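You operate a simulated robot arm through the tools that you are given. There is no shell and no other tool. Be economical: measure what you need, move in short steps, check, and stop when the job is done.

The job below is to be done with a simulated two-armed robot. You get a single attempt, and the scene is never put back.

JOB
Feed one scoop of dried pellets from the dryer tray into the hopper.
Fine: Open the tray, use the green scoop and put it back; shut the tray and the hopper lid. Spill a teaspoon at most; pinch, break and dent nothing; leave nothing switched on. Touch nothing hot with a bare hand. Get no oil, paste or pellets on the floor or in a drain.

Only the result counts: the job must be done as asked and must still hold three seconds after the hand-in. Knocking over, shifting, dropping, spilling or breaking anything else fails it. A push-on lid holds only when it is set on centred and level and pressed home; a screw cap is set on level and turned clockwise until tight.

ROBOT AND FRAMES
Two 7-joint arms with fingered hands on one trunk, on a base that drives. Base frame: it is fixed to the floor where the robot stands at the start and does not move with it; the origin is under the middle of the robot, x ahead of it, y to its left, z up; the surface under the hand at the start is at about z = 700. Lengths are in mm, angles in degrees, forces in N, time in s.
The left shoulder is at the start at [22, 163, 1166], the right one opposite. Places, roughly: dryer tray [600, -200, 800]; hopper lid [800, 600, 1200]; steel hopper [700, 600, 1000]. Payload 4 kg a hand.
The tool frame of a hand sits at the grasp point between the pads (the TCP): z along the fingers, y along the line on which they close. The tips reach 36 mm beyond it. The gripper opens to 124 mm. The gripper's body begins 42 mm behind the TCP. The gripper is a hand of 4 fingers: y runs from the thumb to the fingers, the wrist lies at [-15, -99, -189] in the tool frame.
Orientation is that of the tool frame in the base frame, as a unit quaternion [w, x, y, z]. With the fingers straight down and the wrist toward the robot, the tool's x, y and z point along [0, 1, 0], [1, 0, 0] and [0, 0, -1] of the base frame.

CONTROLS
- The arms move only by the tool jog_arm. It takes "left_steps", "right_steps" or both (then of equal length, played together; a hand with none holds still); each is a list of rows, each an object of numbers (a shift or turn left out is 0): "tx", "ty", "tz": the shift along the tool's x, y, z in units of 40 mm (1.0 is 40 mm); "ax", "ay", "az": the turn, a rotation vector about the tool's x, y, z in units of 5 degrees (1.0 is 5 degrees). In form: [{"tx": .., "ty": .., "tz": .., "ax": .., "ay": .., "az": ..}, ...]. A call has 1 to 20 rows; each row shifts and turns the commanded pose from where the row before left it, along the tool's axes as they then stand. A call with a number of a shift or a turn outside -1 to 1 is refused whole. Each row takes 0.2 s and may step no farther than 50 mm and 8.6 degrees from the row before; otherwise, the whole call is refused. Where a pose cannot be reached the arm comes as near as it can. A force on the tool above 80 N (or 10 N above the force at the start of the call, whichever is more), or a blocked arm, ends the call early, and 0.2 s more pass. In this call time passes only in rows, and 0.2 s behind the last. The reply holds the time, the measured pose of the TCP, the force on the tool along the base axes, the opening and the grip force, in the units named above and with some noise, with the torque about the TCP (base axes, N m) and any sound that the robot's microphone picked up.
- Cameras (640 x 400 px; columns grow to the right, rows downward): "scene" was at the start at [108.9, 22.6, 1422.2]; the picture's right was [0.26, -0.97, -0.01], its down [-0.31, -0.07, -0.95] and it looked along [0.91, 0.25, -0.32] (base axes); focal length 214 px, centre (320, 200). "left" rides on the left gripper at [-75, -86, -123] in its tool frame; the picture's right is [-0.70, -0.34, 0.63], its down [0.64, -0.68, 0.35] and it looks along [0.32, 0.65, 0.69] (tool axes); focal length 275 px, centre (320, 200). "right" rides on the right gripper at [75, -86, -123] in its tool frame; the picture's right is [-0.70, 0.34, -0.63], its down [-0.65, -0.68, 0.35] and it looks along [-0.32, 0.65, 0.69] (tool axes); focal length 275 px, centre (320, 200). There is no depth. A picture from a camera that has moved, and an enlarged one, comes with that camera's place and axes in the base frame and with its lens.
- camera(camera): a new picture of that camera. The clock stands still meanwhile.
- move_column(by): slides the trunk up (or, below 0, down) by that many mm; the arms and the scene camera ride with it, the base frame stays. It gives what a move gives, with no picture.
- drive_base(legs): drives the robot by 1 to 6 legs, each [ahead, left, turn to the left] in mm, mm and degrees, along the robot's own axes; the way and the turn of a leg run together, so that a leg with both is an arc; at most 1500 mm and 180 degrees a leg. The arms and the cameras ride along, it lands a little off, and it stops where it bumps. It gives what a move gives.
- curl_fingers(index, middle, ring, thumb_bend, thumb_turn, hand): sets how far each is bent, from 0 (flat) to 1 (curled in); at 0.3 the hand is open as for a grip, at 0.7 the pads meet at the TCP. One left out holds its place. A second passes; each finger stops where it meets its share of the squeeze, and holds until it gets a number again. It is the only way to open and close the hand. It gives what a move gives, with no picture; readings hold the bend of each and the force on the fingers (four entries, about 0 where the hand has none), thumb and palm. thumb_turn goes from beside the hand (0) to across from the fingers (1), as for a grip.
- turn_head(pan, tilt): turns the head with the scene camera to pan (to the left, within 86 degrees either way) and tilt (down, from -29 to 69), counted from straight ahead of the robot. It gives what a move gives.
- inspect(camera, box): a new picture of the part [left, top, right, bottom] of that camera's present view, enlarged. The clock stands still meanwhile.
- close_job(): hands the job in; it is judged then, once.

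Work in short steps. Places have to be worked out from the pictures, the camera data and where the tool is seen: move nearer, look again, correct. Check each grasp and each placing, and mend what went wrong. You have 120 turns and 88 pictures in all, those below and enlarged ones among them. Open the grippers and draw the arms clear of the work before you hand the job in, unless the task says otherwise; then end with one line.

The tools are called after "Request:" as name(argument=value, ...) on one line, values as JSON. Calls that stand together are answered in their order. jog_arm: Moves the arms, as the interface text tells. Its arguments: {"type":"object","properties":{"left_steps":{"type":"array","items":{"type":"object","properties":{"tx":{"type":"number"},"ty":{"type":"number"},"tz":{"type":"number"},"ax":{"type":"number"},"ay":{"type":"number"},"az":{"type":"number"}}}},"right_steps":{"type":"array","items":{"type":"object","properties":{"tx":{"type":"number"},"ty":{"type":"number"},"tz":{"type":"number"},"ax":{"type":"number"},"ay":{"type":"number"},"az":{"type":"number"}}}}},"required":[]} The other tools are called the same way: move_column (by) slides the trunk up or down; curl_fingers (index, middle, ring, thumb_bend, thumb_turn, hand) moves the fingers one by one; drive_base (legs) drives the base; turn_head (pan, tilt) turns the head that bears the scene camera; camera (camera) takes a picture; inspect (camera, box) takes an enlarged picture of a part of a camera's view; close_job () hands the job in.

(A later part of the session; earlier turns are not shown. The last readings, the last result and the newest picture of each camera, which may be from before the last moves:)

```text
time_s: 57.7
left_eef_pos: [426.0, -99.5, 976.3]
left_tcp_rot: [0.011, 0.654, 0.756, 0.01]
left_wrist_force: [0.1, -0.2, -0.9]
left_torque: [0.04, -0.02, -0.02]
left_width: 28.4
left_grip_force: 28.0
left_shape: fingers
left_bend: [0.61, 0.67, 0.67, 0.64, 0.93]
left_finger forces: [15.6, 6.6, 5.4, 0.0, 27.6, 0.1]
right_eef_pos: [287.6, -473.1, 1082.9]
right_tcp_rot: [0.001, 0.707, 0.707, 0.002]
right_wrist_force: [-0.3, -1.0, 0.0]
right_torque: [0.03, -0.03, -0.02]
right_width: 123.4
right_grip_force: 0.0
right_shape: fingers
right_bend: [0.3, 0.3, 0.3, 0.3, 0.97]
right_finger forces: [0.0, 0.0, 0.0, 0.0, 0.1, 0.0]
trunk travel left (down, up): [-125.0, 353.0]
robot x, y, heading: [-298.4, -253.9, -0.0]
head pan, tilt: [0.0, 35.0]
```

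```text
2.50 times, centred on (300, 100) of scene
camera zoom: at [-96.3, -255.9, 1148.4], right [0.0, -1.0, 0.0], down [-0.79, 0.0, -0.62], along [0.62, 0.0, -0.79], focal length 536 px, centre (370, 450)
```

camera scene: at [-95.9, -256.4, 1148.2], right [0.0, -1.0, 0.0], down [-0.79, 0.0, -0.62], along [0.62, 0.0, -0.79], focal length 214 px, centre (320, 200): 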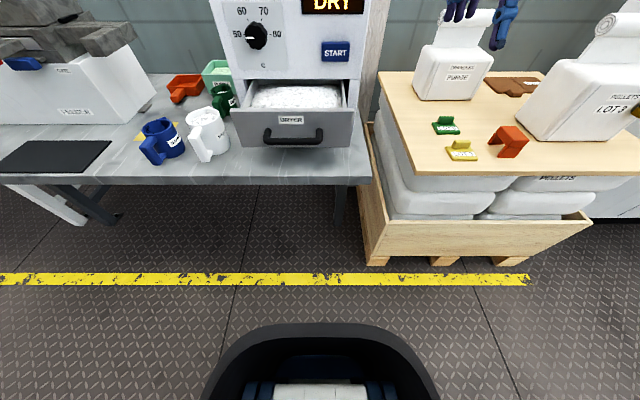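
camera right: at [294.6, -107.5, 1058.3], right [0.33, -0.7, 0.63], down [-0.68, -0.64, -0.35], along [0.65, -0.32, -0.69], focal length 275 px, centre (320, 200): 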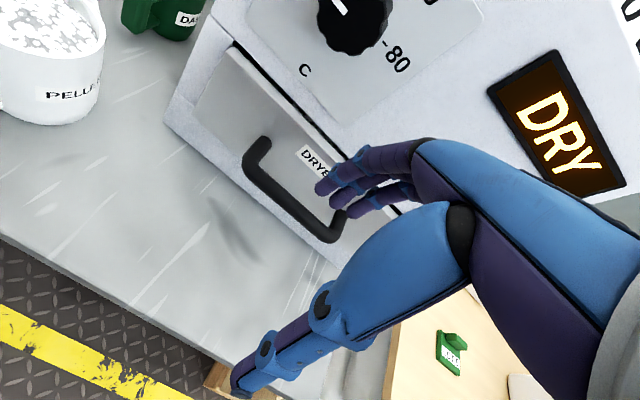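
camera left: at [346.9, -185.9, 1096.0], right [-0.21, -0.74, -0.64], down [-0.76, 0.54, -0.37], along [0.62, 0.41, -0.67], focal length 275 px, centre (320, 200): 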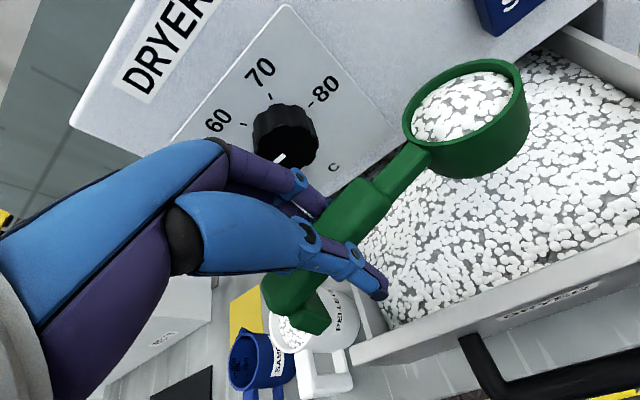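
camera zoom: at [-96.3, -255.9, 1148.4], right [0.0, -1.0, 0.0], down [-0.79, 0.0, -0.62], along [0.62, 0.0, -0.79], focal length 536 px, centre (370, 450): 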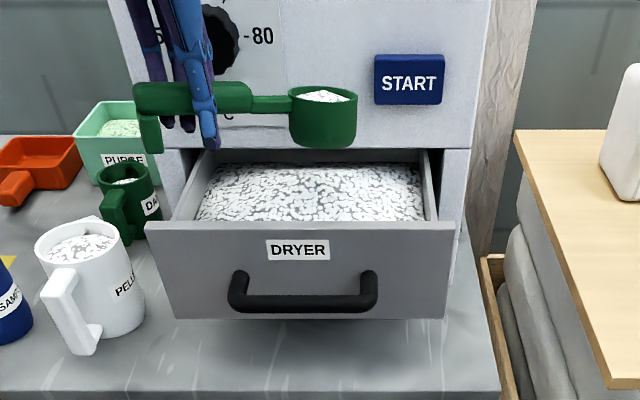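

The scoop is full with a slight mound. I'll level it by a few degrees, then raise the trunk back up with both hands clear.

Request:
jog_arm(left_steps=[{"ax": -0.15, "ay": -0.65, "tz": -0.4}, {"tz": -0.4}])

Request:
move_column(by=200)

Request:
camera(camera="left")

```text
time_s: 58.3
left_eef_pos: [426.0, -97.5, 1006.3]
left_tcp_rot: [0.038, 0.653, 0.756, -0.003]
left_wrist_force: [-0.7, 0.4, -2.0]
left_torque: [0.05, 0.04, 0.0]
left_width: 28.3
left_grip_force: 27.6
left_shape: fingers
left_bend: [0.61, 0.67, 0.67, 0.64, 0.93]
left_finger forces: [15.6, 6.5, 5.5, 0.0, 27.5, 0.0]
right_eef_pos: [288.1, -473.3, 1082.4]
right_tcp_rot: [0.001, 0.707, 0.708, 0.002]
right_wrist_force: [0.1, -0.1, -0.1]
right_torque: [0.01, 0.01, -0.01]
right_width: 123.4
right_grip_force: 0.0
right_shape: fingers
right_bend: [0.3, 0.3, 0.3, 0.3, 0.97]
right_finger forces: [0.0, 0.0, 0.1, 0.0, 0.0, 0.0]
trunk travel left (down, up): [-125.0, 353.0]
robot x, y, heading: [-300.3, -257.0, 0.0]
head pan, tilt: [0.0, 35.0]
```

```text
time_s: 60.5
left_eef_pos: [426.2, -95.9, 1205.5]
left_tcp_rot: [0.036, 0.654, 0.756, -0.003]
left_wrist_force: [0.2, 0.2, -1.0]
left_torque: [0.04, 0.04, -0.01]
left_width: 28.4
left_grip_force: 27.8
left_shape: fingers
left_bend: [0.61, 0.67, 0.67, 0.64, 0.93]
left_finger forces: [15.7, 6.4, 5.5, 0.0, 27.4, 0.1]
right_eef_pos: [289.1, -471.9, 1281.1]
right_tcp_rot: [0.001, 0.707, 0.707, 0.002]
right_wrist_force: [0.1, -0.1, 0.0]
right_torque: [0.04, -0.01, 0.02]
right_width: 123.6
right_grip_force: 0.1
right_shape: fingers
right_bend: [0.3, 0.3, 0.3, 0.3, 0.97]
right_finger forces: [0.0, 0.1, 0.1, 0.1, 0.0, 0.0]
trunk travel left (down, up): [-325.0, 153.0]
robot x, y, heading: [-301.6, -254.0, 0.0]
head pan, tilt: [0.0, 35.0]
```

```text
34 pictures are left
camera left: at [345.2, -176.4, 1329.0], right [-0.2, -0.77, -0.61], down [-0.75, 0.52, -0.41], along [0.63, 0.37, -0.68], focal length 275 px, centre (320, 200)
```

left: 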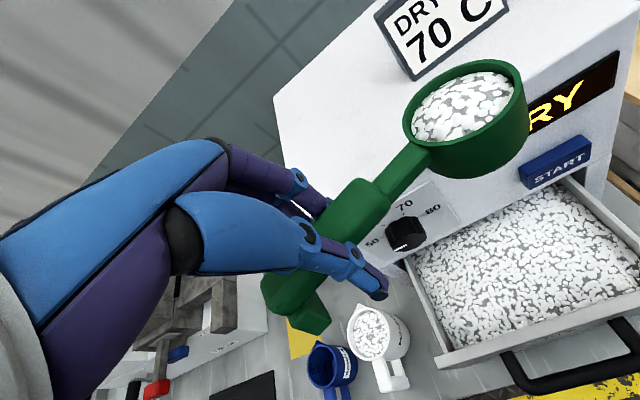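

The load stayed put. I'll drive left 404 mm, then forward 200 mm, with the scoop at z≈1205, above everything.

Request:
drive_base(legs=[[0, 404, 0], [200, 0, 0]])

Request:
turn_head(pan=33, tilt=18)

Request:
camera(camera="scene")

```text
time_s: 64.1
left_eef_pos: [633.4, 269.8, 1206.7]
left_tcp_rot: [0.036, 0.66, 0.75, -0.003]
left_wrist_force: [0.5, 0.4, -0.9]
left_torque: [0.05, 0.03, -0.01]
left_width: 28.3
left_grip_force: 27.6
left_shape: fingers
left_bend: [0.61, 0.67, 0.67, 0.64, 0.93]
left_finger forces: [15.8, 6.5, 5.4, 0.1, 27.4, 0.0]
right_eef_pos: [489.3, -102.7, 1281.8]
right_tcp_rot: [0.002, 0.714, 0.701, 0.001]
right_wrist_force: [0.1, -0.2, -0.5]
right_torque: [-0.02, 0.03, 0.0]
right_width: 123.4
right_grip_force: 0.1
right_shape: fingers
right_bend: [0.3, 0.3, 0.3, 0.3, 0.97]
right_finger forces: [0.0, 0.0, 0.1, 0.1, 0.1, 0.1]
trunk travel left (down, up): [-325.0, 153.0]
robot x, y, heading: [-93.6, 126.4, -0.9]
head pan, tilt: [0.0, 35.0]
```

```text
time_s: 65.1
left_eef_pos: [632.4, 270.6, 1206.7]
left_tcp_rot: [0.036, 0.66, 0.75, -0.002]
left_wrist_force: [0.4, 0.3, -1.0]
left_torque: [0.02, 0.03, 0.0]
left_width: 28.3
left_grip_force: 27.2
left_shape: fingers
left_bend: [0.61, 0.67, 0.67, 0.64, 0.93]
left_finger forces: [15.7, 6.5, 5.4, 0.0, 27.5, 0.0]
right_eef_pos: [488.5, -103.6, 1281.7]
right_tcp_rot: [0.001, 0.713, 0.701, 0.001]
right_wrist_force: [0.0, -0.1, 0.5]
right_torque: [-0.01, -0.03, -0.03]
right_width: 123.8
right_grip_force: 0.0
right_shape: fingers
right_bend: [0.3, 0.3, 0.3, 0.3, 0.97]
right_finger forces: [0.1, 0.1, 0.0, 0.1, 0.1, 0.0]
trunk travel left (down, up): [-325.0, 153.0]
robot x, y, heading: [-93.4, 128.6, -0.9]
head pan, tilt: [33.0, 18.0]
```

```text
33 pictures are left
camera scene: at [3.7, 173.2, 1418.7], right [0.53, -0.85, -0.03], down [-0.32, -0.16, -0.93], along [0.79, 0.5, -0.36], focal length 214 px, centre (320, 200)
```

scene: 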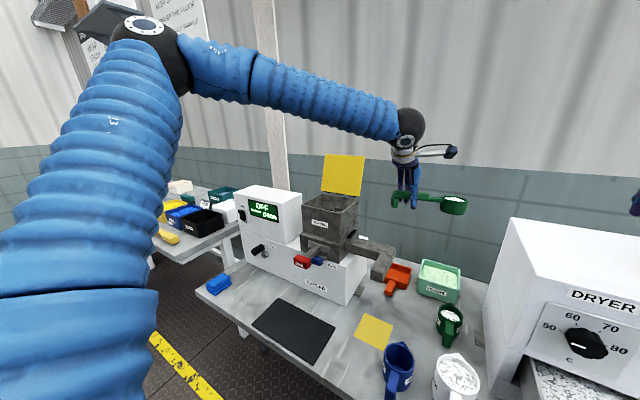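

The load is intact. I'll enlarge the hopper to fix its opening from this new viewpoint.

Request:
inspect(camera="scene", box=[270, 130, 490, 280])

Request:
camera(camera="left")

```text
2.67 times, centred on (380, 205) of scene
camera zoom: at [3.7, 173.2, 1418.7], right [0.53, -0.85, -0.03], down [-0.32, -0.16, -0.93], along [0.79, 0.5, -0.36], focal length 572 px, centre (160, 187)
```

zoom: 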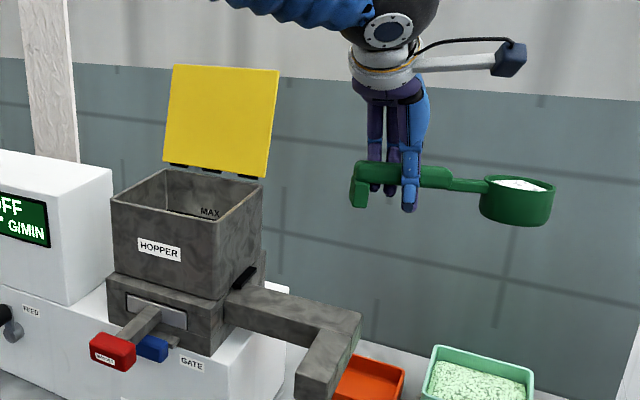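

```text
31 pictures are left
camera left: at [550.6, 191.5, 1329.5], right [-0.22, -0.77, -0.61], down [-0.74, 0.53, -0.41], along [0.64, 0.36, -0.68], focal length 275 px, centre (320, 200)
```

left: 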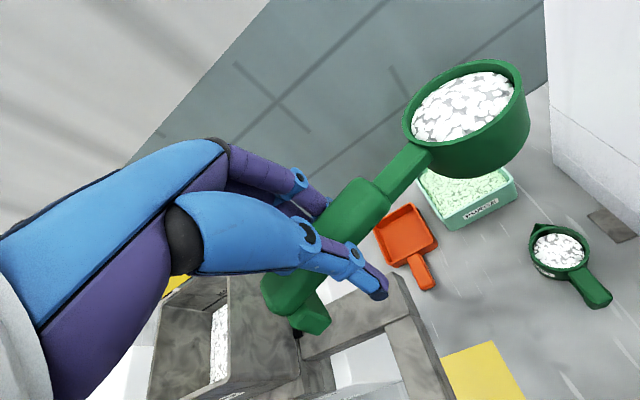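

I need a better fix on the hopper, so I'll raise 25 mm, move 180 mm left while staying short of it, and look with the left camera.

Request:
jog_arm(left_steps=[{"tz": -0.6, "tx": 0.6}, {"tx": 0.8}, {"tx": 0.8}, {"tx": 0.8}, {"tx": 0.8}, {"tx": 0.7}])

Request:
camera(camera="left")

Request:
inspect(camera="scene", box=[270, 110, 490, 260])

```text
time_s: 66.5
left_eef_pos: [609.8, 452.2, 1220.9]
left_tcp_rot: [0.037, 0.661, 0.75, -0.002]
left_wrist_force: [-0.8, 0.3, -1.6]
left_torque: [0.05, -0.01, 0.01]
left_width: 28.4
left_grip_force: 27.6
left_shape: fingers
left_bend: [0.61, 0.67, 0.68, 0.64, 0.93]
left_finger forces: [15.6, 6.4, 5.3, 0.0, 27.3, 0.0]
right_eef_pos: [487.9, -102.7, 1282.6]
right_tcp_rot: [0.002, 0.714, 0.701, 0.003]
right_wrist_force: [-0.3, 0.0, -0.4]
right_torque: [0.01, -0.04, 0.02]
right_width: 123.4
right_grip_force: 0.1
right_shape: fingers
right_bend: [0.3, 0.3, 0.3, 0.3, 0.97]
right_finger forces: [0.0, 0.0, 0.0, 0.0, 0.0, 0.1]
trunk travel left (down, up): [-325.0, 153.0]
robot x, y, heading: [-94.2, 125.5, -0.9]
head pan, tilt: [33.0, 18.0]
```

```text
30 pictures are left
camera left: at [526.6, 373.1, 1343.8], right [-0.22, -0.77, -0.61], down [-0.74, 0.53, -0.41], along [0.64, 0.36, -0.68], focal length 275 px, centre (320, 200)
```

left: 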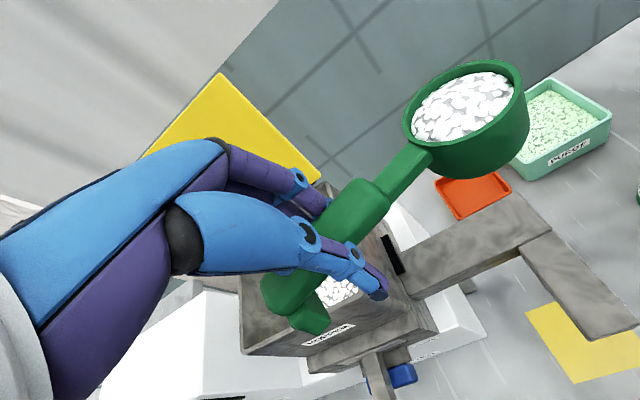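

```text
2.67 times, centred on (380, 185) of scene
camera zoom: at [2.9, 174.3, 1418.7], right [0.53, -0.85, -0.03], down [-0.32, -0.16, -0.93], along [0.79, 0.5, -0.35], focal length 572 px, centre (160, 240)
```

zoom: 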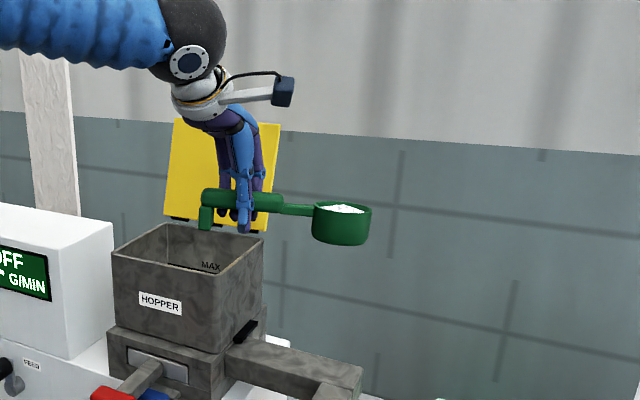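

The hopper opening comes out at x≈627–788, y≈480–654, with the rim at z≈1106. I'll bring the TCP to about (685, 650, 1225), which puts the bowl over the opening.

Request:
jog_arm(left_steps=[{"tx": 0.93, "ty": 0.5, "tz": -0.1}, {"tx": 0.93, "ty": 0.5, "tz": -0.1}, {"tx": 0.93, "ty": 0.5, "tz": -0.1}, {"tx": 0.93, "ty": 0.5, "tz": -0.1}, {"tx": 0.93, "ty": 0.48, "tz": -0.1}])

Request:
camera(camera="left")

Request:
inspect(camera="scene", box=[250, 100, 450, 260])

```text
time_s: 67.7
left_eef_pos: [684.9, 651.4, 1232.9]
left_tcp_rot: [0.036, 0.661, 0.75, -0.003]
left_wrist_force: [0.9, 0.0, -0.4]
left_torque: [0.0, 0.01, -0.02]
left_width: 28.5
left_grip_force: 27.5
left_shape: fingers
left_bend: [0.61, 0.67, 0.68, 0.64, 0.93]
left_finger forces: [15.6, 6.3, 5.3, 0.0, 27.3, 0.0]
right_eef_pos: [489.4, -101.9, 1281.8]
right_tcp_rot: [0.001, 0.713, 0.701, 0.001]
right_wrist_force: [0.6, 0.0, -0.9]
right_torque: [-0.03, -0.01, 0.01]
right_width: 123.5
right_grip_force: 0.0
right_shape: fingers
right_bend: [0.3, 0.3, 0.3, 0.3, 0.97]
right_finger forces: [0.0, 0.0, 0.0, 0.0, 0.0, 0.0]
trunk travel left (down, up): [-325.0, 153.0]
robot x, y, heading: [-94.3, 127.6, -1.0]
head pan, tilt: [33.0, 18.0]
```

```text
28 pictures are left
camera left: at [601.3, 572.6, 1355.8], right [-0.22, -0.77, -0.61], down [-0.74, 0.53, -0.41], along [0.64, 0.36, -0.68], focal length 275 px, centre (320, 200)
```

left: 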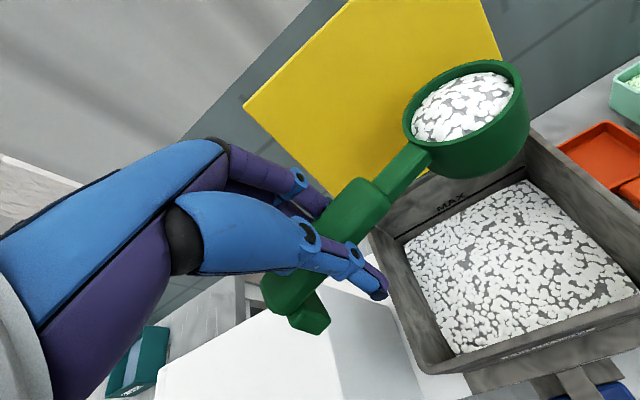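

```text
2.50 times, centred on (350, 180) of scene
camera zoom: at [3.9, 174.6, 1418.6], right [0.53, -0.85, -0.03], down [-0.32, -0.16, -0.93], along [0.79, 0.5, -0.36], focal length 536 px, centre (245, 250)
```

zoom: 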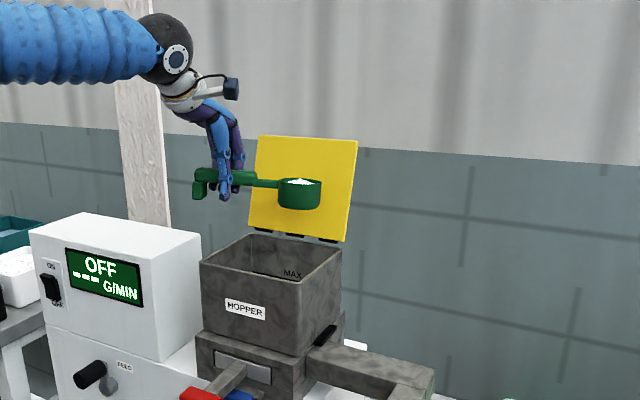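

From this close view the opening is about x 622–755, y 484–655. I'll yaw the hand 21° so the scoop points straight along −y, keeping the pour centred in x.

Request:
jog_arm(left_steps=[{"az": 0.84}, {"az": 0.84}, {"az": 0.84}, {"az": 0.84}, {"az": 0.84}])

Request:
camera(camera="left")

```text
time_s: 68.9
left_eef_pos: [683.1, 648.2, 1232.8]
left_tcp_rot: [0.036, 0.786, 0.617, 0.004]
left_wrist_force: [0.9, 0.2, -1.6]
left_torque: [0.05, -0.01, 0.05]
left_width: 28.3
left_grip_force: 26.7
left_shape: fingers
left_bend: [0.61, 0.67, 0.68, 0.64, 0.93]
left_finger forces: [15.6, 6.3, 5.2, 0.0, 27.1, 0.0]
right_eef_pos: [488.5, -102.9, 1283.2]
right_tcp_rot: [0.002, 0.714, 0.7, 0.002]
right_wrist_force: [1.0, -0.9, -0.5]
right_torque: [0.01, -0.01, -0.03]
right_width: 123.5
right_grip_force: 0.1
right_shape: fingers
right_bend: [0.3, 0.3, 0.3, 0.3, 0.97]
right_finger forces: [0.0, 0.0, 0.1, 0.0, 0.0, 0.0]
trunk travel left (down, up): [-325.0, 153.0]
robot x, y, heading: [-93.4, 125.7, -0.9]
head pan, tilt: [33.0, 18.0]
```

```text
26 pictures are left
camera left: at [575.9, 603.0, 1353.9], right [-0.46, -0.63, -0.63], down [-0.49, 0.77, -0.41], along [0.74, 0.12, -0.66], focal length 275 px, centre (320, 200)
```

left: 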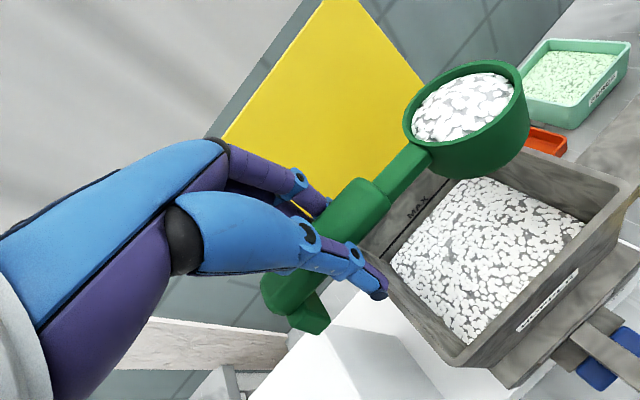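

The bowl is centred over the opening at (681, 523). I'll start tipping to about 37°, easing the hand along as it goes.

Request:
jog_arm(left_steps=[{"ax": 0.216, "ay": 0.976}, {"ax": 0.216, "ay": 0.976}, {"ax": 0.216, "ay": 0.976}, {"ax": 0.216, "ay": 0.976}, {"ax": 0.216, "ay": 0.976}, {"ax": 0.216, "ay": 0.976}, {"ax": 0.216, "ay": 0.976, "tx": -0.12, "ty": 0.03, "tz": -0.08}, {"ax": 0.216, "ay": 0.976, "tx": -0.12, "ty": 0.03, "tz": -0.08}])

Request:
inspect(camera="scene", box=[250, 100, 450, 260])

```text
time_s: 70.7
left_eef_pos: [683.0, 636.5, 1234.8]
left_tcp_rot: [-0.231, 0.74, 0.592, 0.221]
left_wrist_force: [-0.3, -0.3, -0.8]
left_torque: [0.02, 0.06, -0.01]
left_width: 28.2
left_grip_force: 26.8
left_shape: fingers
left_bend: [0.61, 0.67, 0.68, 0.64, 0.93]
left_finger forces: [15.6, 6.1, 5.3, 0.0, 27.0, 0.0]
right_eef_pos: [488.8, -103.0, 1281.9]
right_tcp_rot: [0.0, 0.714, 0.7, 0.002]
right_wrist_force: [0.2, 0.8, -0.5]
right_torque: [0.03, -0.03, 0.02]
right_width: 123.5
right_grip_force: 0.2
right_shape: fingers
right_bend: [0.3, 0.3, 0.3, 0.3, 0.97]
right_finger forces: [0.0, 0.1, 0.0, 0.0, 0.1, 0.1]
trunk travel left (down, up): [-325.0, 153.0]
robot x, y, heading: [-95.8, 125.1, -0.9]
head pan, tilt: [33.0, 18.0]
```

```text
2.50 times, centred on (350, 180) of scene
camera zoom: at [3.6, 172.7, 1418.7], right [0.53, -0.85, -0.03], down [-0.32, -0.16, -0.93], along [0.79, 0.51, -0.35], focal length 536 px, centre (245, 250)
```

zoom: 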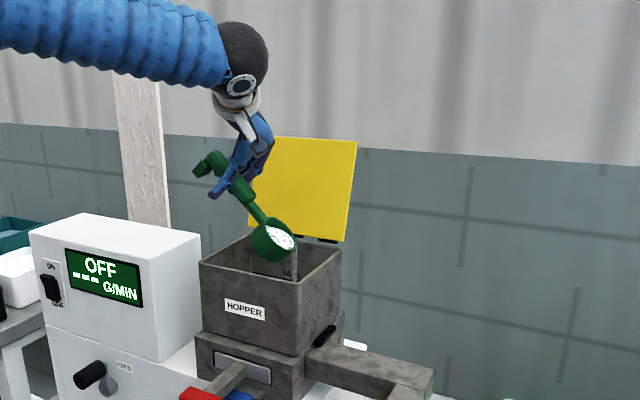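

The pellets are streaming into the hopper. I'll keep tipping toward about 95°, shifting slightly forward.

Request:
jog_arm(left_steps=[{"ax": 0.216, "ay": 0.976, "tx": -0.1, "ty": 0.02, "tz": -0.1}, {"ax": 0.216, "ay": 0.976, "tx": -0.1, "ty": 0.02, "tz": -0.1}, {"ax": 0.216, "ay": 0.976, "tx": -0.08, "ty": 0.017, "tz": -0.115}, {"ax": 0.216, "ay": 0.976, "tx": -0.08, "ty": 0.017, "tz": -0.115}, {"ax": 0.216, "ay": 0.976, "tx": -0.07, "ty": 0.015, "tz": -0.12}, {"ax": 0.216, "ay": 0.976, "tx": -0.06, "ty": 0.01, "tz": -0.13}, {"ax": 0.216, "ay": 0.976, "tx": -0.04, "ty": 0.01, "tz": -0.13}, {"ax": 0.216, "ay": 0.976, "tx": -0.03, "ty": 0.005, "tz": -0.14}, {"ax": 0.216, "ay": 0.976, "tx": -0.02, "tz": -0.14}, {"ax": 0.216, "ay": 0.976, "tz": -0.14}, {"ax": 0.216, "ay": 0.976, "tz": -0.14}])

Request:
inspect(camera="scene", box=[250, 100, 450, 260])

```text
time_s: 73.1
left_eef_pos: [682.5, 574.0, 1240.2]
left_tcp_rot: [0.545, -0.534, -0.444, -0.47]
left_wrist_force: [1.1, 0.3, -0.4]
left_torque: [-0.03, 0.04, 0.0]
left_width: 27.9
left_grip_force: 26.8
left_shape: fingers
left_bend: [0.61, 0.67, 0.68, 0.64, 0.93]
left_finger forces: [15.3, 6.0, 5.3, 0.0, 26.7, 0.1]
right_eef_pos: [488.9, -103.2, 1282.7]
right_tcp_rot: [0.0, 0.713, 0.701, 0.001]
right_wrist_force: [0.4, 0.0, -0.7]
right_torque: [0.03, 0.02, 0.02]
right_width: 123.6
right_grip_force: 0.0
right_shape: fingers
right_bend: [0.3, 0.3, 0.3, 0.3, 0.97]
right_finger forces: [0.0, 0.0, 0.0, 0.0, 0.1, 0.0]
trunk travel left (down, up): [-325.0, 153.0]
robot x, y, heading: [-94.4, 128.2, -1.1]
head pan, tilt: [33.0, 18.0]
```

```text
2.50 times, centred on (350, 180) of scene
camera zoom: at [4.1, 173.4, 1418.6], right [0.53, -0.85, -0.03], down [-0.32, -0.16, -0.93], along [0.79, 0.5, -0.36], focal length 536 px, centre (245, 250)
```

zoom: 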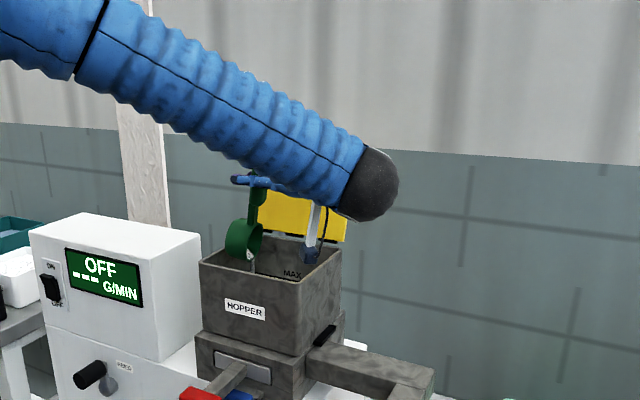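

A few pellets are still falling at about 92°. I'll tip a further 15°, then look into the bowl with the wrist camera.

Request:
jog_arm(left_steps=[{"ax": 0.216, "ay": 0.976}, {"ax": 0.216, "ay": 0.976}, {"ax": 0.216, "ay": 0.976}, {"tz": 0.0}, {"tz": 0.0}])

Request:
camera(camera="left")

```text
time_s: 74.3
left_eef_pos: [680.8, 574.4, 1239.9]
left_tcp_rot: [0.612, -0.454, -0.383, -0.521]
left_wrist_force: [-0.3, 0.3, -1.1]
left_torque: [-0.05, -0.04, 0.01]
left_width: 28.2
left_grip_force: 26.7
left_shape: fingers
left_bend: [0.61, 0.67, 0.68, 0.64, 0.93]
left_finger forces: [15.2, 5.9, 5.3, 0.1, 26.6, 0.0]
right_eef_pos: [487.9, -102.9, 1281.7]
right_tcp_rot: [0.0, 0.713, 0.701, 0.001]
right_wrist_force: [-0.4, -0.3, 0.1]
right_torque: [0.0, 0.03, 0.02]
right_width: 123.4
right_grip_force: 0.0
right_shape: fingers
right_bend: [0.3, 0.3, 0.3, 0.3, 0.97]
right_finger forces: [0.1, 0.1, 0.0, 0.0, 0.0, 0.0]
trunk travel left (down, up): [-325.0, 153.0]
robot x, y, heading: [-93.6, 126.6, -0.6]
head pan, tilt: [33.0, 18.0]
```

```text
23 pictures are left
camera left: at [583.1, 475.2, 1146.1], right [-0.44, 0.79, -0.42], down [-0.57, 0.11, 0.82], along [0.7, 0.6, 0.4], focal length 275 px, centre (320, 200)
```

left: 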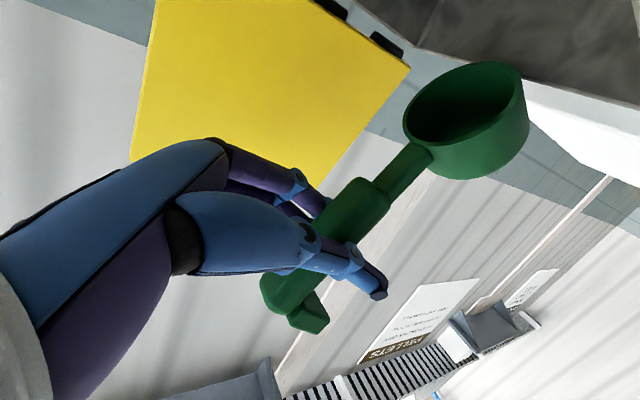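

The bowl is empty. I'll rise 60 mm and turn the scoop back to level.

Request:
jog_arm(left_steps=[{"tx": 0.7, "ty": -0.155, "tz": 0.22}, {"tx": 0.7, "ty": -0.155, "tz": 0.22}, {"ax": -0.216, "ay": -0.976}, {"ax": -0.216, "ay": -0.976}, {"ax": -0.216, "ay": -0.976}, {"ax": -0.216, "ay": -0.976}, {"ax": -0.216, "ay": -0.976}, {"ax": -0.216, "ay": -0.976}, {"ax": -0.216, "ay": -0.976}, {"ax": -0.216, "ay": -0.976}, {"ax": -0.216, "ay": -0.976}, {"ax": -0.216, "ay": -0.976}, {"ax": -0.216, "ay": -0.976}, {"ax": -0.216, "ay": -0.976}, {"ax": -0.216, "ay": -0.976}, {"ax": -0.216, "ay": -0.976}, {"ax": -0.216, "ay": -0.976}, {"ax": -0.216, "ay": -0.976}, {"ax": -0.216, "ay": -0.976}, {"ax": -0.216, "ay": -0.976}])

Request:
jog_arm(left_steps=[{"ax": -0.216, "ay": -0.976}, {"ax": -0.216, "ay": -0.976}, {"ax": -0.216, "ay": -0.976}, {"ax": -0.11, "ay": -0.35}])

Request:
camera(camera="scene")

```text
time_s: 78.5
left_eef_pos: [677.6, 575.5, 1298.1]
left_tcp_rot: [-0.097, 0.776, 0.613, 0.114]
left_wrist_force: [-0.5, -0.2, -0.6]
left_torque: [0.02, 0.0, 0.01]
left_width: 28.2
left_grip_force: 26.2
left_shape: fingers
left_bend: [0.61, 0.67, 0.68, 0.64, 0.93]
left_finger forces: [15.6, 5.8, 4.9, 0.0, 26.2, 0.0]
right_eef_pos: [488.4, -103.1, 1282.0]
right_tcp_rot: [0.001, 0.714, 0.7, 0.001]
right_wrist_force: [0.0, 0.2, -1.0]
right_torque: [0.0, 0.01, 0.02]
right_width: 123.6
right_grip_force: 0.1
right_shape: fingers
right_bend: [0.3, 0.3, 0.3, 0.3, 0.97]
right_finger forces: [0.0, 0.1, 0.0, 0.1, 0.0, 0.0]
trunk travel left (down, up): [-325.0, 153.0]
robot x, y, heading: [-95.1, 125.3, -1.0]
head pan, tilt: [33.0, 18.0]
```

```text
time_s: 79.5
left_eef_pos: [678.1, 575.2, 1298.6]
left_tcp_rot: [0.016, 0.786, 0.617, 0.022]
left_wrist_force: [0.4, 0.4, -1.2]
left_torque: [0.05, 0.0, -0.02]
left_width: 27.9
left_grip_force: 26.7
left_shape: fingers
left_bend: [0.61, 0.67, 0.68, 0.64, 0.93]
left_finger forces: [15.6, 5.8, 4.8, 0.0, 26.1, 0.0]
right_eef_pos: [488.8, -103.5, 1283.9]
right_tcp_rot: [0.001, 0.713, 0.701, 0.002]
right_wrist_force: [0.5, 0.0, 0.4]
right_torque: [0.0, 0.0, 0.0]
right_width: 123.4
right_grip_force: 0.1
right_shape: fingers
right_bend: [0.3, 0.3, 0.3, 0.3, 0.97]
right_finger forces: [0.1, 0.0, 0.1, 0.1, 0.0, 0.0]
trunk travel left (down, up): [-325.0, 153.0]
robot x, y, heading: [-91.6, 129.1, -0.9]
head pan, tilt: [33.0, 18.0]
```

```text
22 pictures are left
camera scene: at [3.3, 173.5, 1418.7], right [0.53, -0.85, -0.03], down [-0.32, -0.16, -0.93], along [0.79, 0.5, -0.35], focal length 214 px, centre (320, 200)
```

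scene: 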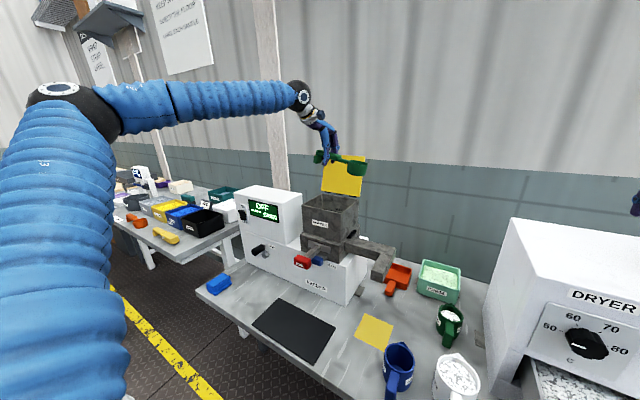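

The pour is done with no visible spill. Next I return the scoop to the mat: back the base 200 mm and left 150 mm, then bring the hand to the robot side of the mat.

Request:
drive_base(legs=[[-200, 0, 0], [0, 150, 0]])

Request:
jog_arm(left_steps=[{"tx": -0.86, "ty": -0.81}, {"tx": -0.86, "ty": -0.81}, {"tx": -0.86, "ty": -0.81}, {"tx": -0.86, "ty": -0.81}, {"tz": 1}, {"tz": 1}, {"tz": 1}, {"tz": 1}, {"tz": 1}, {"tz": 1}, {"tz": 1}, {"tz": 1}])

Request:
inspect(camera="scene", box=[160, 60, 480, 340])

```text
time_s: 82.1
left_eef_pos: [478.5, 730.5, 1299.3]
left_tcp_rot: [0.017, 0.785, 0.618, 0.023]
left_wrist_force: [0.5, 0.0, -0.3]
left_torque: [-0.03, 0.02, 0.01]
left_width: 28.0
left_grip_force: 26.0
left_shape: fingers
left_bend: [0.61, 0.67, 0.68, 0.64, 0.93]
left_finger forces: [15.7, 5.8, 4.8, 0.0, 26.3, 0.0]
right_eef_pos: [290.5, 52.0, 1282.2]
right_tcp_rot: [0.001, 0.714, 0.7, 0.002]
right_wrist_force: [-0.4, 0.7, 0.0]
right_torque: [-0.01, -0.01, -0.02]
right_width: 123.4
right_grip_force: 0.0
right_shape: fingers
right_bend: [0.3, 0.3, 0.3, 0.3, 0.97]
right_finger forces: [0.0, 0.0, 0.1, 0.0, 0.1, 0.0]
trunk travel left (down, up): [-325.0, 153.0]
robot x, y, heading: [-294.5, 280.9, -0.9]
head pan, tilt: [33.0, 18.0]
```

```text
time_s: 84.7
left_eef_pos: [337.5, 628.1, 971.6]
left_tcp_rot: [0.015, 0.786, 0.618, 0.022]
left_wrist_force: [0.6, 0.2, -0.5]
left_torque: [0.01, 0.01, -0.02]
left_width: 27.6
left_grip_force: 25.6
left_shape: fingers
left_bend: [0.61, 0.68, 0.68, 0.64, 0.93]
left_finger forces: [15.3, 5.5, 4.6, 0.1, 25.6, 0.1]
right_eef_pos: [290.7, 52.7, 1282.1]
right_tcp_rot: [0.002, 0.713, 0.701, 0.001]
right_wrist_force: [0.7, 0.0, -0.4]
right_torque: [-0.02, -0.02, -0.06]
right_width: 123.5
right_grip_force: 0.1
right_shape: fingers
right_bend: [0.3, 0.3, 0.3, 0.3, 0.97]
right_finger forces: [0.1, 0.0, 0.0, 0.1, 0.0, 0.1]
trunk travel left (down, up): [-325.0, 153.0]
robot x, y, heading: [-292.3, 278.5, -1.1]
head pan, tilt: [33.0, 18.0]
```

```text
1.43 times, centred on (320, 200) of scene
camera zoom: at [-195.0, 328.2, 1418.6], right [0.53, -0.85, -0.03], down [-0.32, -0.16, -0.93], along [0.79, 0.51, -0.36], focal length 306 px, centre (320, 200)
```

zoom: 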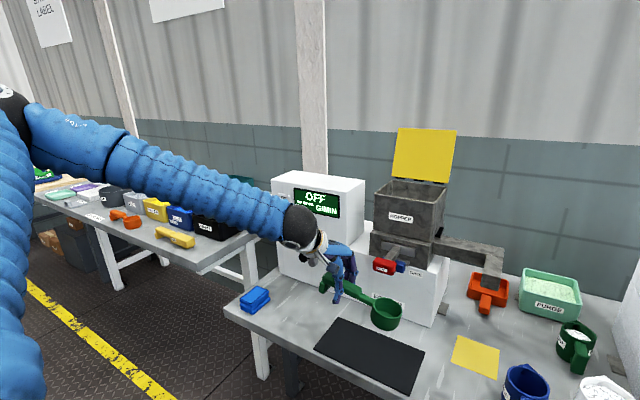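

Next I'll lower to z≈800, short of the magnet handle, then slide forward over the mat.

Request:
jog_arm(left_steps=[{"tz": 1, "ty": -0.2}, {"tz": 1}, {"tz": 1}, {"tz": 1}, {"tz": 0.25}, {"ty": 0.8, "tx": 0.1}, {"ty": 0.8, "tx": 0.1}, {"ty": 0.5, "tx": 0.05}])

Request:
camera(camera="left")

```text
time_s: 86.5
left_eef_pos: [423.7, 618.1, 802.7]
left_tcp_rot: [0.015, 0.786, 0.618, 0.021]
left_wrist_force: [0.0, -0.3, -0.8]
left_torque: [0.07, 0.03, 0.02]
left_width: 27.7
left_grip_force: 25.5
left_shape: fingers
left_bend: [0.61, 0.68, 0.68, 0.64, 0.93]
left_finger forces: [15.2, 5.5, 4.6, 0.0, 25.4, 0.0]
right_eef_pos: [290.4, 51.0, 1283.3]
right_tcp_rot: [0.002, 0.713, 0.701, 0.001]
right_wrist_force: [0.4, 1.1, 0.1]
right_torque: [0.01, 0.01, -0.01]
right_width: 123.6
right_grip_force: 0.1
right_shape: fingers
right_bend: [0.3, 0.3, 0.3, 0.3, 0.97]
right_finger forces: [0.0, 0.0, 0.0, 0.1, 0.1, 0.0]
trunk travel left (down, up): [-325.0, 153.0]
robot x, y, heading: [-291.1, 278.4, -0.8]
head pan, tilt: [33.0, 18.0]
```

```text
20 pictures are left
camera left: at [315.6, 566.2, 920.5], right [-0.46, -0.6, -0.66], down [-0.49, 0.79, -0.37], along [0.74, 0.16, -0.65], focal length 275 px, centre (320, 200)
```

left: 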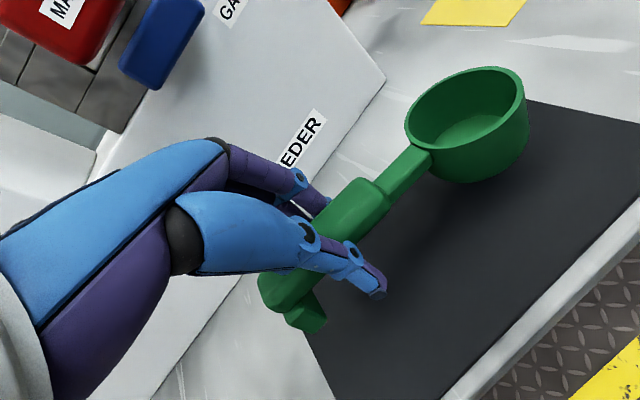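

The scoop is over the mat with its bowl near (421, 493). I'll lower gently.

Request:
jog_arm(left_steps=[{"tz": 0.5}, {"tz": 0.4}, {"tz": 0.1}, {"tz": 0.08}])

Request:
inspect(camera="left", box=[240, 40, 600, 360])

```text
time_s: 87.5
left_eef_pos: [423.8, 620.2, 761.0]
left_tcp_rot: [0.015, 0.785, 0.619, 0.022]
left_wrist_force: [-0.1, 0.8, 0.4]
left_torque: [-0.21, 0.01, -0.07]
left_width: 25.3
left_grip_force: 22.4
left_shape: fingers
left_bend: [0.62, 0.71, 0.68, 0.64, 0.95]
left_finger forces: [10.8, 4.4, 6.4, 0.0, 22.8, 0.0]
right_eef_pos: [289.2, 50.8, 1282.7]
right_tcp_rot: [0.002, 0.713, 0.701, 0.002]
right_wrist_force: [0.3, 0.8, -0.1]
right_torque: [-0.03, 0.01, 0.01]
right_width: 123.6
right_grip_force: 0.0
right_shape: fingers
right_bend: [0.3, 0.3, 0.3, 0.3, 0.97]
right_finger forces: [0.1, 0.0, 0.0, 0.0, 0.0, 0.0]
trunk travel left (down, up): [-325.0, 153.0]
robot x, y, heading: [-292.9, 280.4, -0.9]
head pan, tilt: [33.0, 18.0]
```

```text
1.25 times, centred on (420, 200) of left
camera zoom: at [316.6, 566.5, 877.5], right [-0.46, -0.6, -0.66], down [-0.49, 0.79, -0.37], along [0.74, 0.16, -0.65], focal length 344 px, centre (195, 200)
```

zoom: 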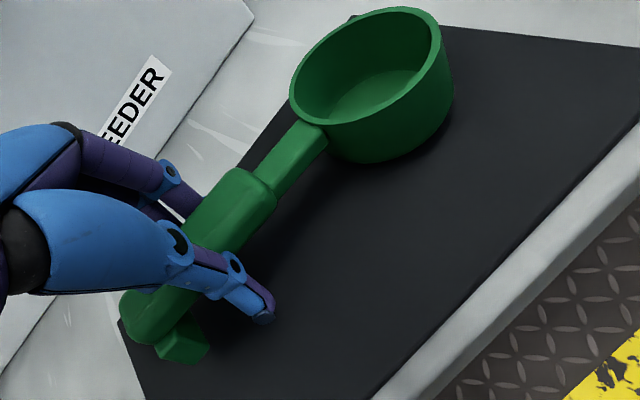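

The finger forces show first contact. I'll go 3 mm lower, then open slowly.

Request:
jog_arm(left_steps=[{"tz": 0.08}])

Request:
curl_fingers(hand="left", index=0.57, middle=0.57, ring=0.57, thumb_bend=0.57)

Request:
curl_fingers(hand="left", index=0.4, middle=0.4, ring=0.4, thumb_bend=0.35)

Request:
camera(camera="left")

```text
time_s: 87.9
left_eef_pos: [425.1, 619.7, 756.6]
left_tcp_rot: [0.015, 0.786, 0.618, 0.022]
left_wrist_force: [-0.1, 1.0, 1.1]
left_torque: [-0.15, -0.01, -0.06]
left_width: 23.8
left_grip_force: 20.5
left_shape: fingers
left_bend: [0.62, 0.71, 0.68, 0.65, 0.95]
left_finger forces: [9.7, 4.0, 6.0, 0.0, 21.6, 0.1]
right_eef_pos: [288.6, 51.1, 1281.9]
right_tcp_rot: [0.001, 0.713, 0.701, 0.001]
right_wrist_force: [0.0, 0.1, 0.2]
right_torque: [0.0, -0.01, -0.01]
right_width: 123.3
right_grip_force: 0.3
right_shape: fingers
right_bend: [0.3, 0.3, 0.3, 0.3, 0.97]
right_finger forces: [0.0, 0.1, 0.1, 0.1, 0.0, 0.1]
trunk travel left (down, up): [-325.0, 153.0]
robot x, y, heading: [-294.9, 280.2, -1.1]
head pan, tilt: [33.0, 18.0]
```

```text
time_s: 88.9
left_eef_pos: [425.0, 620.6, 758.1]
left_tcp_rot: [0.016, 0.786, 0.618, 0.022]
left_wrist_force: [-0.6, -0.4, -0.5]
left_torque: [0.01, 0.02, -0.01]
left_width: 43.3
left_grip_force: 0.1
left_shape: fingers
left_bend: [0.56, 0.56, 0.56, 0.56, 0.97]
left_finger forces: [0.3, 0.1, 0.0, 0.0, 0.0, 0.1]
right_eef_pos: [290.8, 50.5, 1283.0]
right_tcp_rot: [0.001, 0.713, 0.701, 0.001]
right_wrist_force: [0.5, 0.4, -0.9]
right_torque: [-0.02, 0.02, 0.03]
right_width: 123.4
right_grip_force: 0.1
right_shape: fingers
right_bend: [0.3, 0.3, 0.3, 0.3, 0.97]
right_finger forces: [0.0, 0.0, 0.0, 0.1, 0.0, 0.1]
trunk travel left (down, up): [-325.0, 153.0]
robot x, y, heading: [-295.3, 278.2, -1.0]
head pan, tilt: [33.0, 18.0]
```

```text
time_s: 89.9
left_eef_pos: [425.1, 620.7, 756.2]
left_tcp_rot: [0.016, 0.785, 0.618, 0.022]
left_wrist_force: [0.3, 0.6, -0.2]
left_torque: [-0.02, 0.0, 0.0]
left_width: 100.4
left_grip_force: 0.1
left_shape: fingers
left_bend: [0.4, 0.4, 0.4, 0.35, 0.97]
left_finger forces: [0.0, 0.0, 0.0, 0.0, 0.0, 0.0]
right_eef_pos: [288.8, 51.0, 1283.4]
right_tcp_rot: [0.001, 0.713, 0.702, 0.001]
right_wrist_force: [-0.2, 0.4, -0.6]
right_torque: [0.04, 0.0, 0.0]
right_width: 123.5
right_grip_force: 0.1
right_shape: fingers
right_bend: [0.3, 0.3, 0.3, 0.3, 0.97]
right_finger forces: [0.0, 0.0, 0.0, 0.0, 0.0, 0.0]
trunk travel left (down, up): [-325.0, 153.0]
robot x, y, heading: [-291.6, 279.5, -1.0]
head pan, tilt: [33.0, 18.0]
```

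```text
18 pictures are left
camera left: at [316.8, 566.9, 874.2], right [-0.46, -0.6, -0.66], down [-0.49, 0.79, -0.37], along [0.74, 0.16, -0.65], focal length 275 px, centre (320, 200)
```

left: 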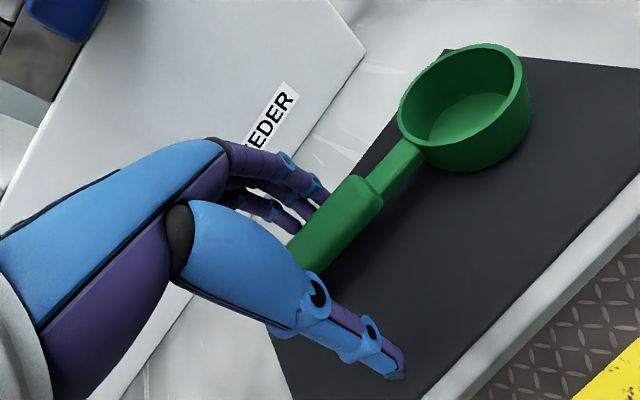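

The scoop rests upright on its mat. I'll lift clear, back out from under the magnet handle, rise and square the hand.

Request:
jog_arm(left_steps=[{"tz": -0.6}, {"tz": -0.6}, {"ty": -0.9, "tx": -0.2}, {"ty": -0.9, "tx": -0.2}, {"ty": -0.9, "tx": -0.2}, {"tz": -1, "az": -0.5}, {"tz": -1, "az": -0.5}, {"tz": -1, "az": -0.5}, {"tz": -1, "az": -0.5}, {"tz": -1, "az": -0.5}, {"tz": -1}, {"tz": -1}, {"tz": -1}, {"tz": -1}, {"tz": -1}, {"tz": -1}, {"tz": -1}, {"tz": -1}])

Request:
inspect(camera="scene", box=[240, 120, 440, 290])

```text
time_s: 93.7
left_eef_pos: [282.8, 622.0, 1323.1]
left_tcp_rot: [0.018, 0.713, 0.7, 0.022]
left_wrist_force: [0.0, -1.0, 0.4]
left_torque: [0.03, -0.01, 0.0]
left_width: 100.5
left_grip_force: 0.1
left_shape: fingers
left_bend: [0.4, 0.4, 0.4, 0.35, 0.97]
left_finger forces: [0.0, 0.0, 0.0, 0.1, 0.0, 0.0]
right_eef_pos: [287.8, 49.7, 1283.3]
right_tcp_rot: [0.001, 0.713, 0.701, 0.002]
right_wrist_force: [-1.2, -0.2, -0.5]
right_torque: [0.01, -0.02, -0.01]
right_width: 123.5
right_grip_force: 0.1
right_shape: fingers
right_bend: [0.3, 0.3, 0.3, 0.3, 0.97]
right_finger forces: [0.0, 0.0, 0.0, 0.1, 0.0, 0.0]
trunk travel left (down, up): [-325.0, 153.0]
robot x, y, heading: [-292.1, 280.7, -1.0]
head pan, tilt: [33.0, 18.0]
```

```text
2.35 times, centred on (340, 205) of scene
camera zoom: at [-196.5, 326.8, 1418.8], right [0.53, -0.85, -0.03], down [-0.32, -0.16, -0.93], along [0.79, 0.51, -0.35], focal length 505 px, centre (273, 188)
```

zoom: 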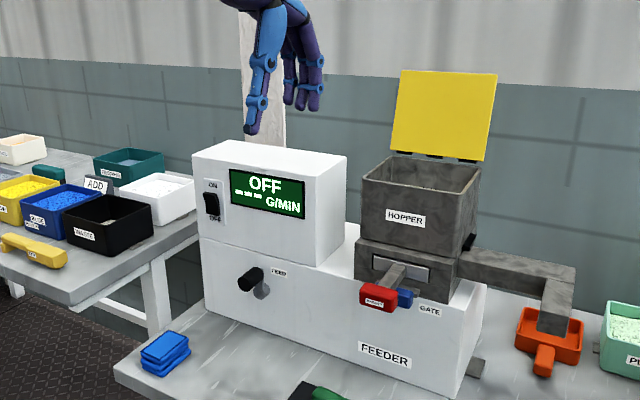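

I'll open the hand fully and drive so the left arm squarely faces the hopper.

Request:
curl_fingers(hand="left", index=0.3, middle=0.3, ring=0.3, thumb_bend=0.3)

Request:
drive_base(legs=[[262, 60, 1]])

Request:
jog_arm(left_steps=[{"tz": -0.5, "ty": 0.8, "tx": -0.7}, {"ty": 0.8, "tx": -0.7}])

Request:
camera(camera="left")

```text
time_s: 94.7
left_eef_pos: [282.6, 622.5, 1321.3]
left_tcp_rot: [0.018, 0.714, 0.7, 0.021]
left_wrist_force: [-0.9, -0.2, 0.3]
left_torque: [0.01, 0.0, -0.04]
left_width: 123.1
left_grip_force: 0.1
left_shape: fingers
left_bend: [0.3, 0.3, 0.3, 0.3, 0.97]
left_finger forces: [0.0, 0.0, 0.0, 0.0, 0.0, 0.0]
right_eef_pos: [289.2, 51.3, 1283.5]
right_tcp_rot: [0.001, 0.713, 0.701, 0.001]
right_wrist_force: [-0.6, 0.0, 0.0]
right_torque: [0.01, 0.02, -0.01]
right_width: 123.3
right_grip_force: 0.0
right_shape: fingers
right_bend: [0.3, 0.3, 0.3, 0.3, 0.97]
right_finger forces: [0.0, 0.0, 0.1, 0.0, 0.0, 0.0]
trunk travel left (down, up): [-325.0, 153.0]
robot x, y, heading: [-294.3, 281.0, -0.6]
head pan, tilt: [33.0, 18.0]
```

```text
time_s: 96.6
left_eef_pos: [542.4, 696.0, 1320.6]
left_tcp_rot: [0.017, 0.705, 0.708, 0.02]
left_wrist_force: [-0.2, 0.4, -0.2]
left_torque: [0.01, 0.02, -0.01]
left_width: 123.0
left_grip_force: 0.1
left_shape: fingers
left_bend: [0.3, 0.3, 0.3, 0.3, 0.97]
left_finger forces: [0.0, 0.0, 0.0, 0.0, 0.0, 0.1]
right_eef_pos: [562.4, 124.9, 1281.3]
right_tcp_rot: [0.0, 0.705, 0.709, 0.002]
right_wrist_force: [-0.4, 0.9, -0.2]
right_torque: [0.0, 0.0, 0.01]
right_width: 123.3
right_grip_force: 0.1
right_shape: fingers
right_bend: [0.3, 0.3, 0.3, 0.3, 0.97]
right_finger forces: [0.1, 0.0, 0.1, 0.0, 0.0, 0.0]
trunk travel left (down, up): [-325.0, 153.0]
robot x, y, heading: [-29.2, 341.0, 0.6]
head pan, tilt: [33.0, 18.0]
```

```text
time_s: 97.2
left_eef_pos: [603.9, 639.0, 1341.9]
left_tcp_rot: [0.017, 0.705, 0.709, 0.02]
left_wrist_force: [0.2, 0.0, -0.7]
left_torque: [0.02, 0.0, -0.01]
left_width: 123.1
left_grip_force: 0.0
left_shape: fingers
left_bend: [0.3, 0.3, 0.3, 0.3, 0.97]
left_finger forces: [0.0, 0.0, 0.0, 0.0, 0.1, 0.0]
right_eef_pos: [563.7, 125.0, 1281.2]
right_tcp_rot: [0.0, 0.705, 0.709, 0.001]
right_wrist_force: [0.5, 0.2, -1.1]
right_torque: [0.01, 0.03, 0.01]
right_width: 123.7
right_grip_force: 0.0
right_shape: fingers
right_bend: [0.3, 0.3, 0.3, 0.3, 0.97]
right_finger forces: [0.0, 0.0, 0.1, 0.1, 0.0, 0.0]
trunk travel left (down, up): [-325.0, 153.0]
robot x, y, heading: [-25.1, 340.1, 0.6]
head pan, tilt: [33.0, 18.0]
```

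```text
16 pictures are left
camera left: at [511.6, 563.1, 1460.5], right [-0.3, -0.69, -0.65], down [-0.67, 0.64, -0.38], along [0.68, 0.32, -0.66], focal length 275 px, centre (320, 200)
```

left: 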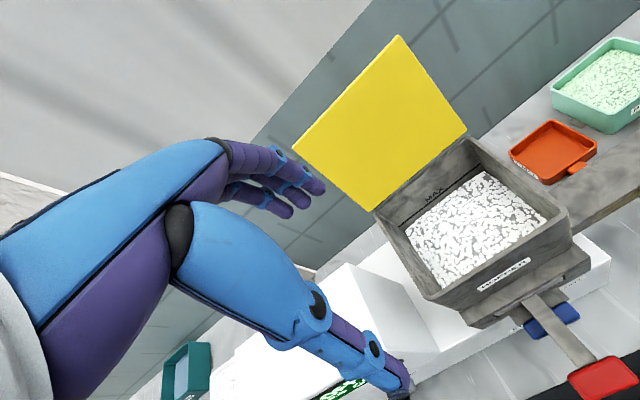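

I get the hinge at (776, z 1110) and the lid's top edge at (812, z 1273), y 485–657. I'll move over it so the fingers come down behind the top edge.

Request:
jog_arm(left_steps=[{"ty": 0.97, "tx": -0.43}, {"ty": 0.97, "tx": -0.43}, {"ty": 0.97, "tx": -0.43}, {"ty": 0.97, "tx": -0.43}, {"tz": 0.6}])

Request:
camera(camera="left")

```text
time_s: 98.4
left_eef_pos: [761.7, 573.3, 1327.8]
left_tcp_rot: [0.019, 0.706, 0.708, 0.021]
left_wrist_force: [-0.4, 0.1, 0.5]
left_torque: [0.0, -0.03, 0.03]
left_width: 123.4
left_grip_force: 0.1
left_shape: fingers
left_bend: [0.3, 0.3, 0.3, 0.3, 0.97]
left_finger forces: [0.0, 0.0, 0.0, 0.0, 0.1, 0.0]
right_eef_pos: [559.8, 124.4, 1283.9]
right_tcp_rot: [0.002, 0.704, 0.71, 0.002]
right_wrist_force: [-1.0, 0.5, 1.1]
right_torque: [-0.03, -0.02, -0.02]
right_width: 123.3
right_grip_force: 0.1
right_shape: fingers
right_bend: [0.3, 0.3, 0.3, 0.3, 0.97]
right_finger forces: [0.0, 0.1, 0.1, 0.1, 0.1, 0.0]
trunk travel left (down, up): [-325.0, 153.0]
robot x, y, heading: [-24.3, 342.1, 0.4]
head pan, tilt: [33.0, 18.0]
```

```text
15 pictures are left
camera left: at [668.5, 496.9, 1446.3], right [-0.3, -0.7, -0.65], down [-0.66, 0.64, -0.38], along [0.69, 0.32, -0.65], focal length 275 px, centre (320, 200)
```

left: 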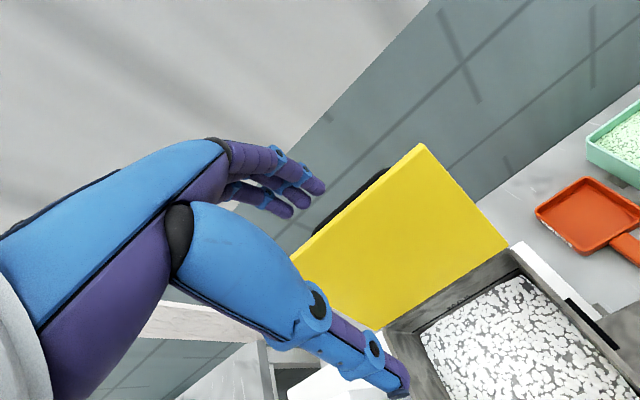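

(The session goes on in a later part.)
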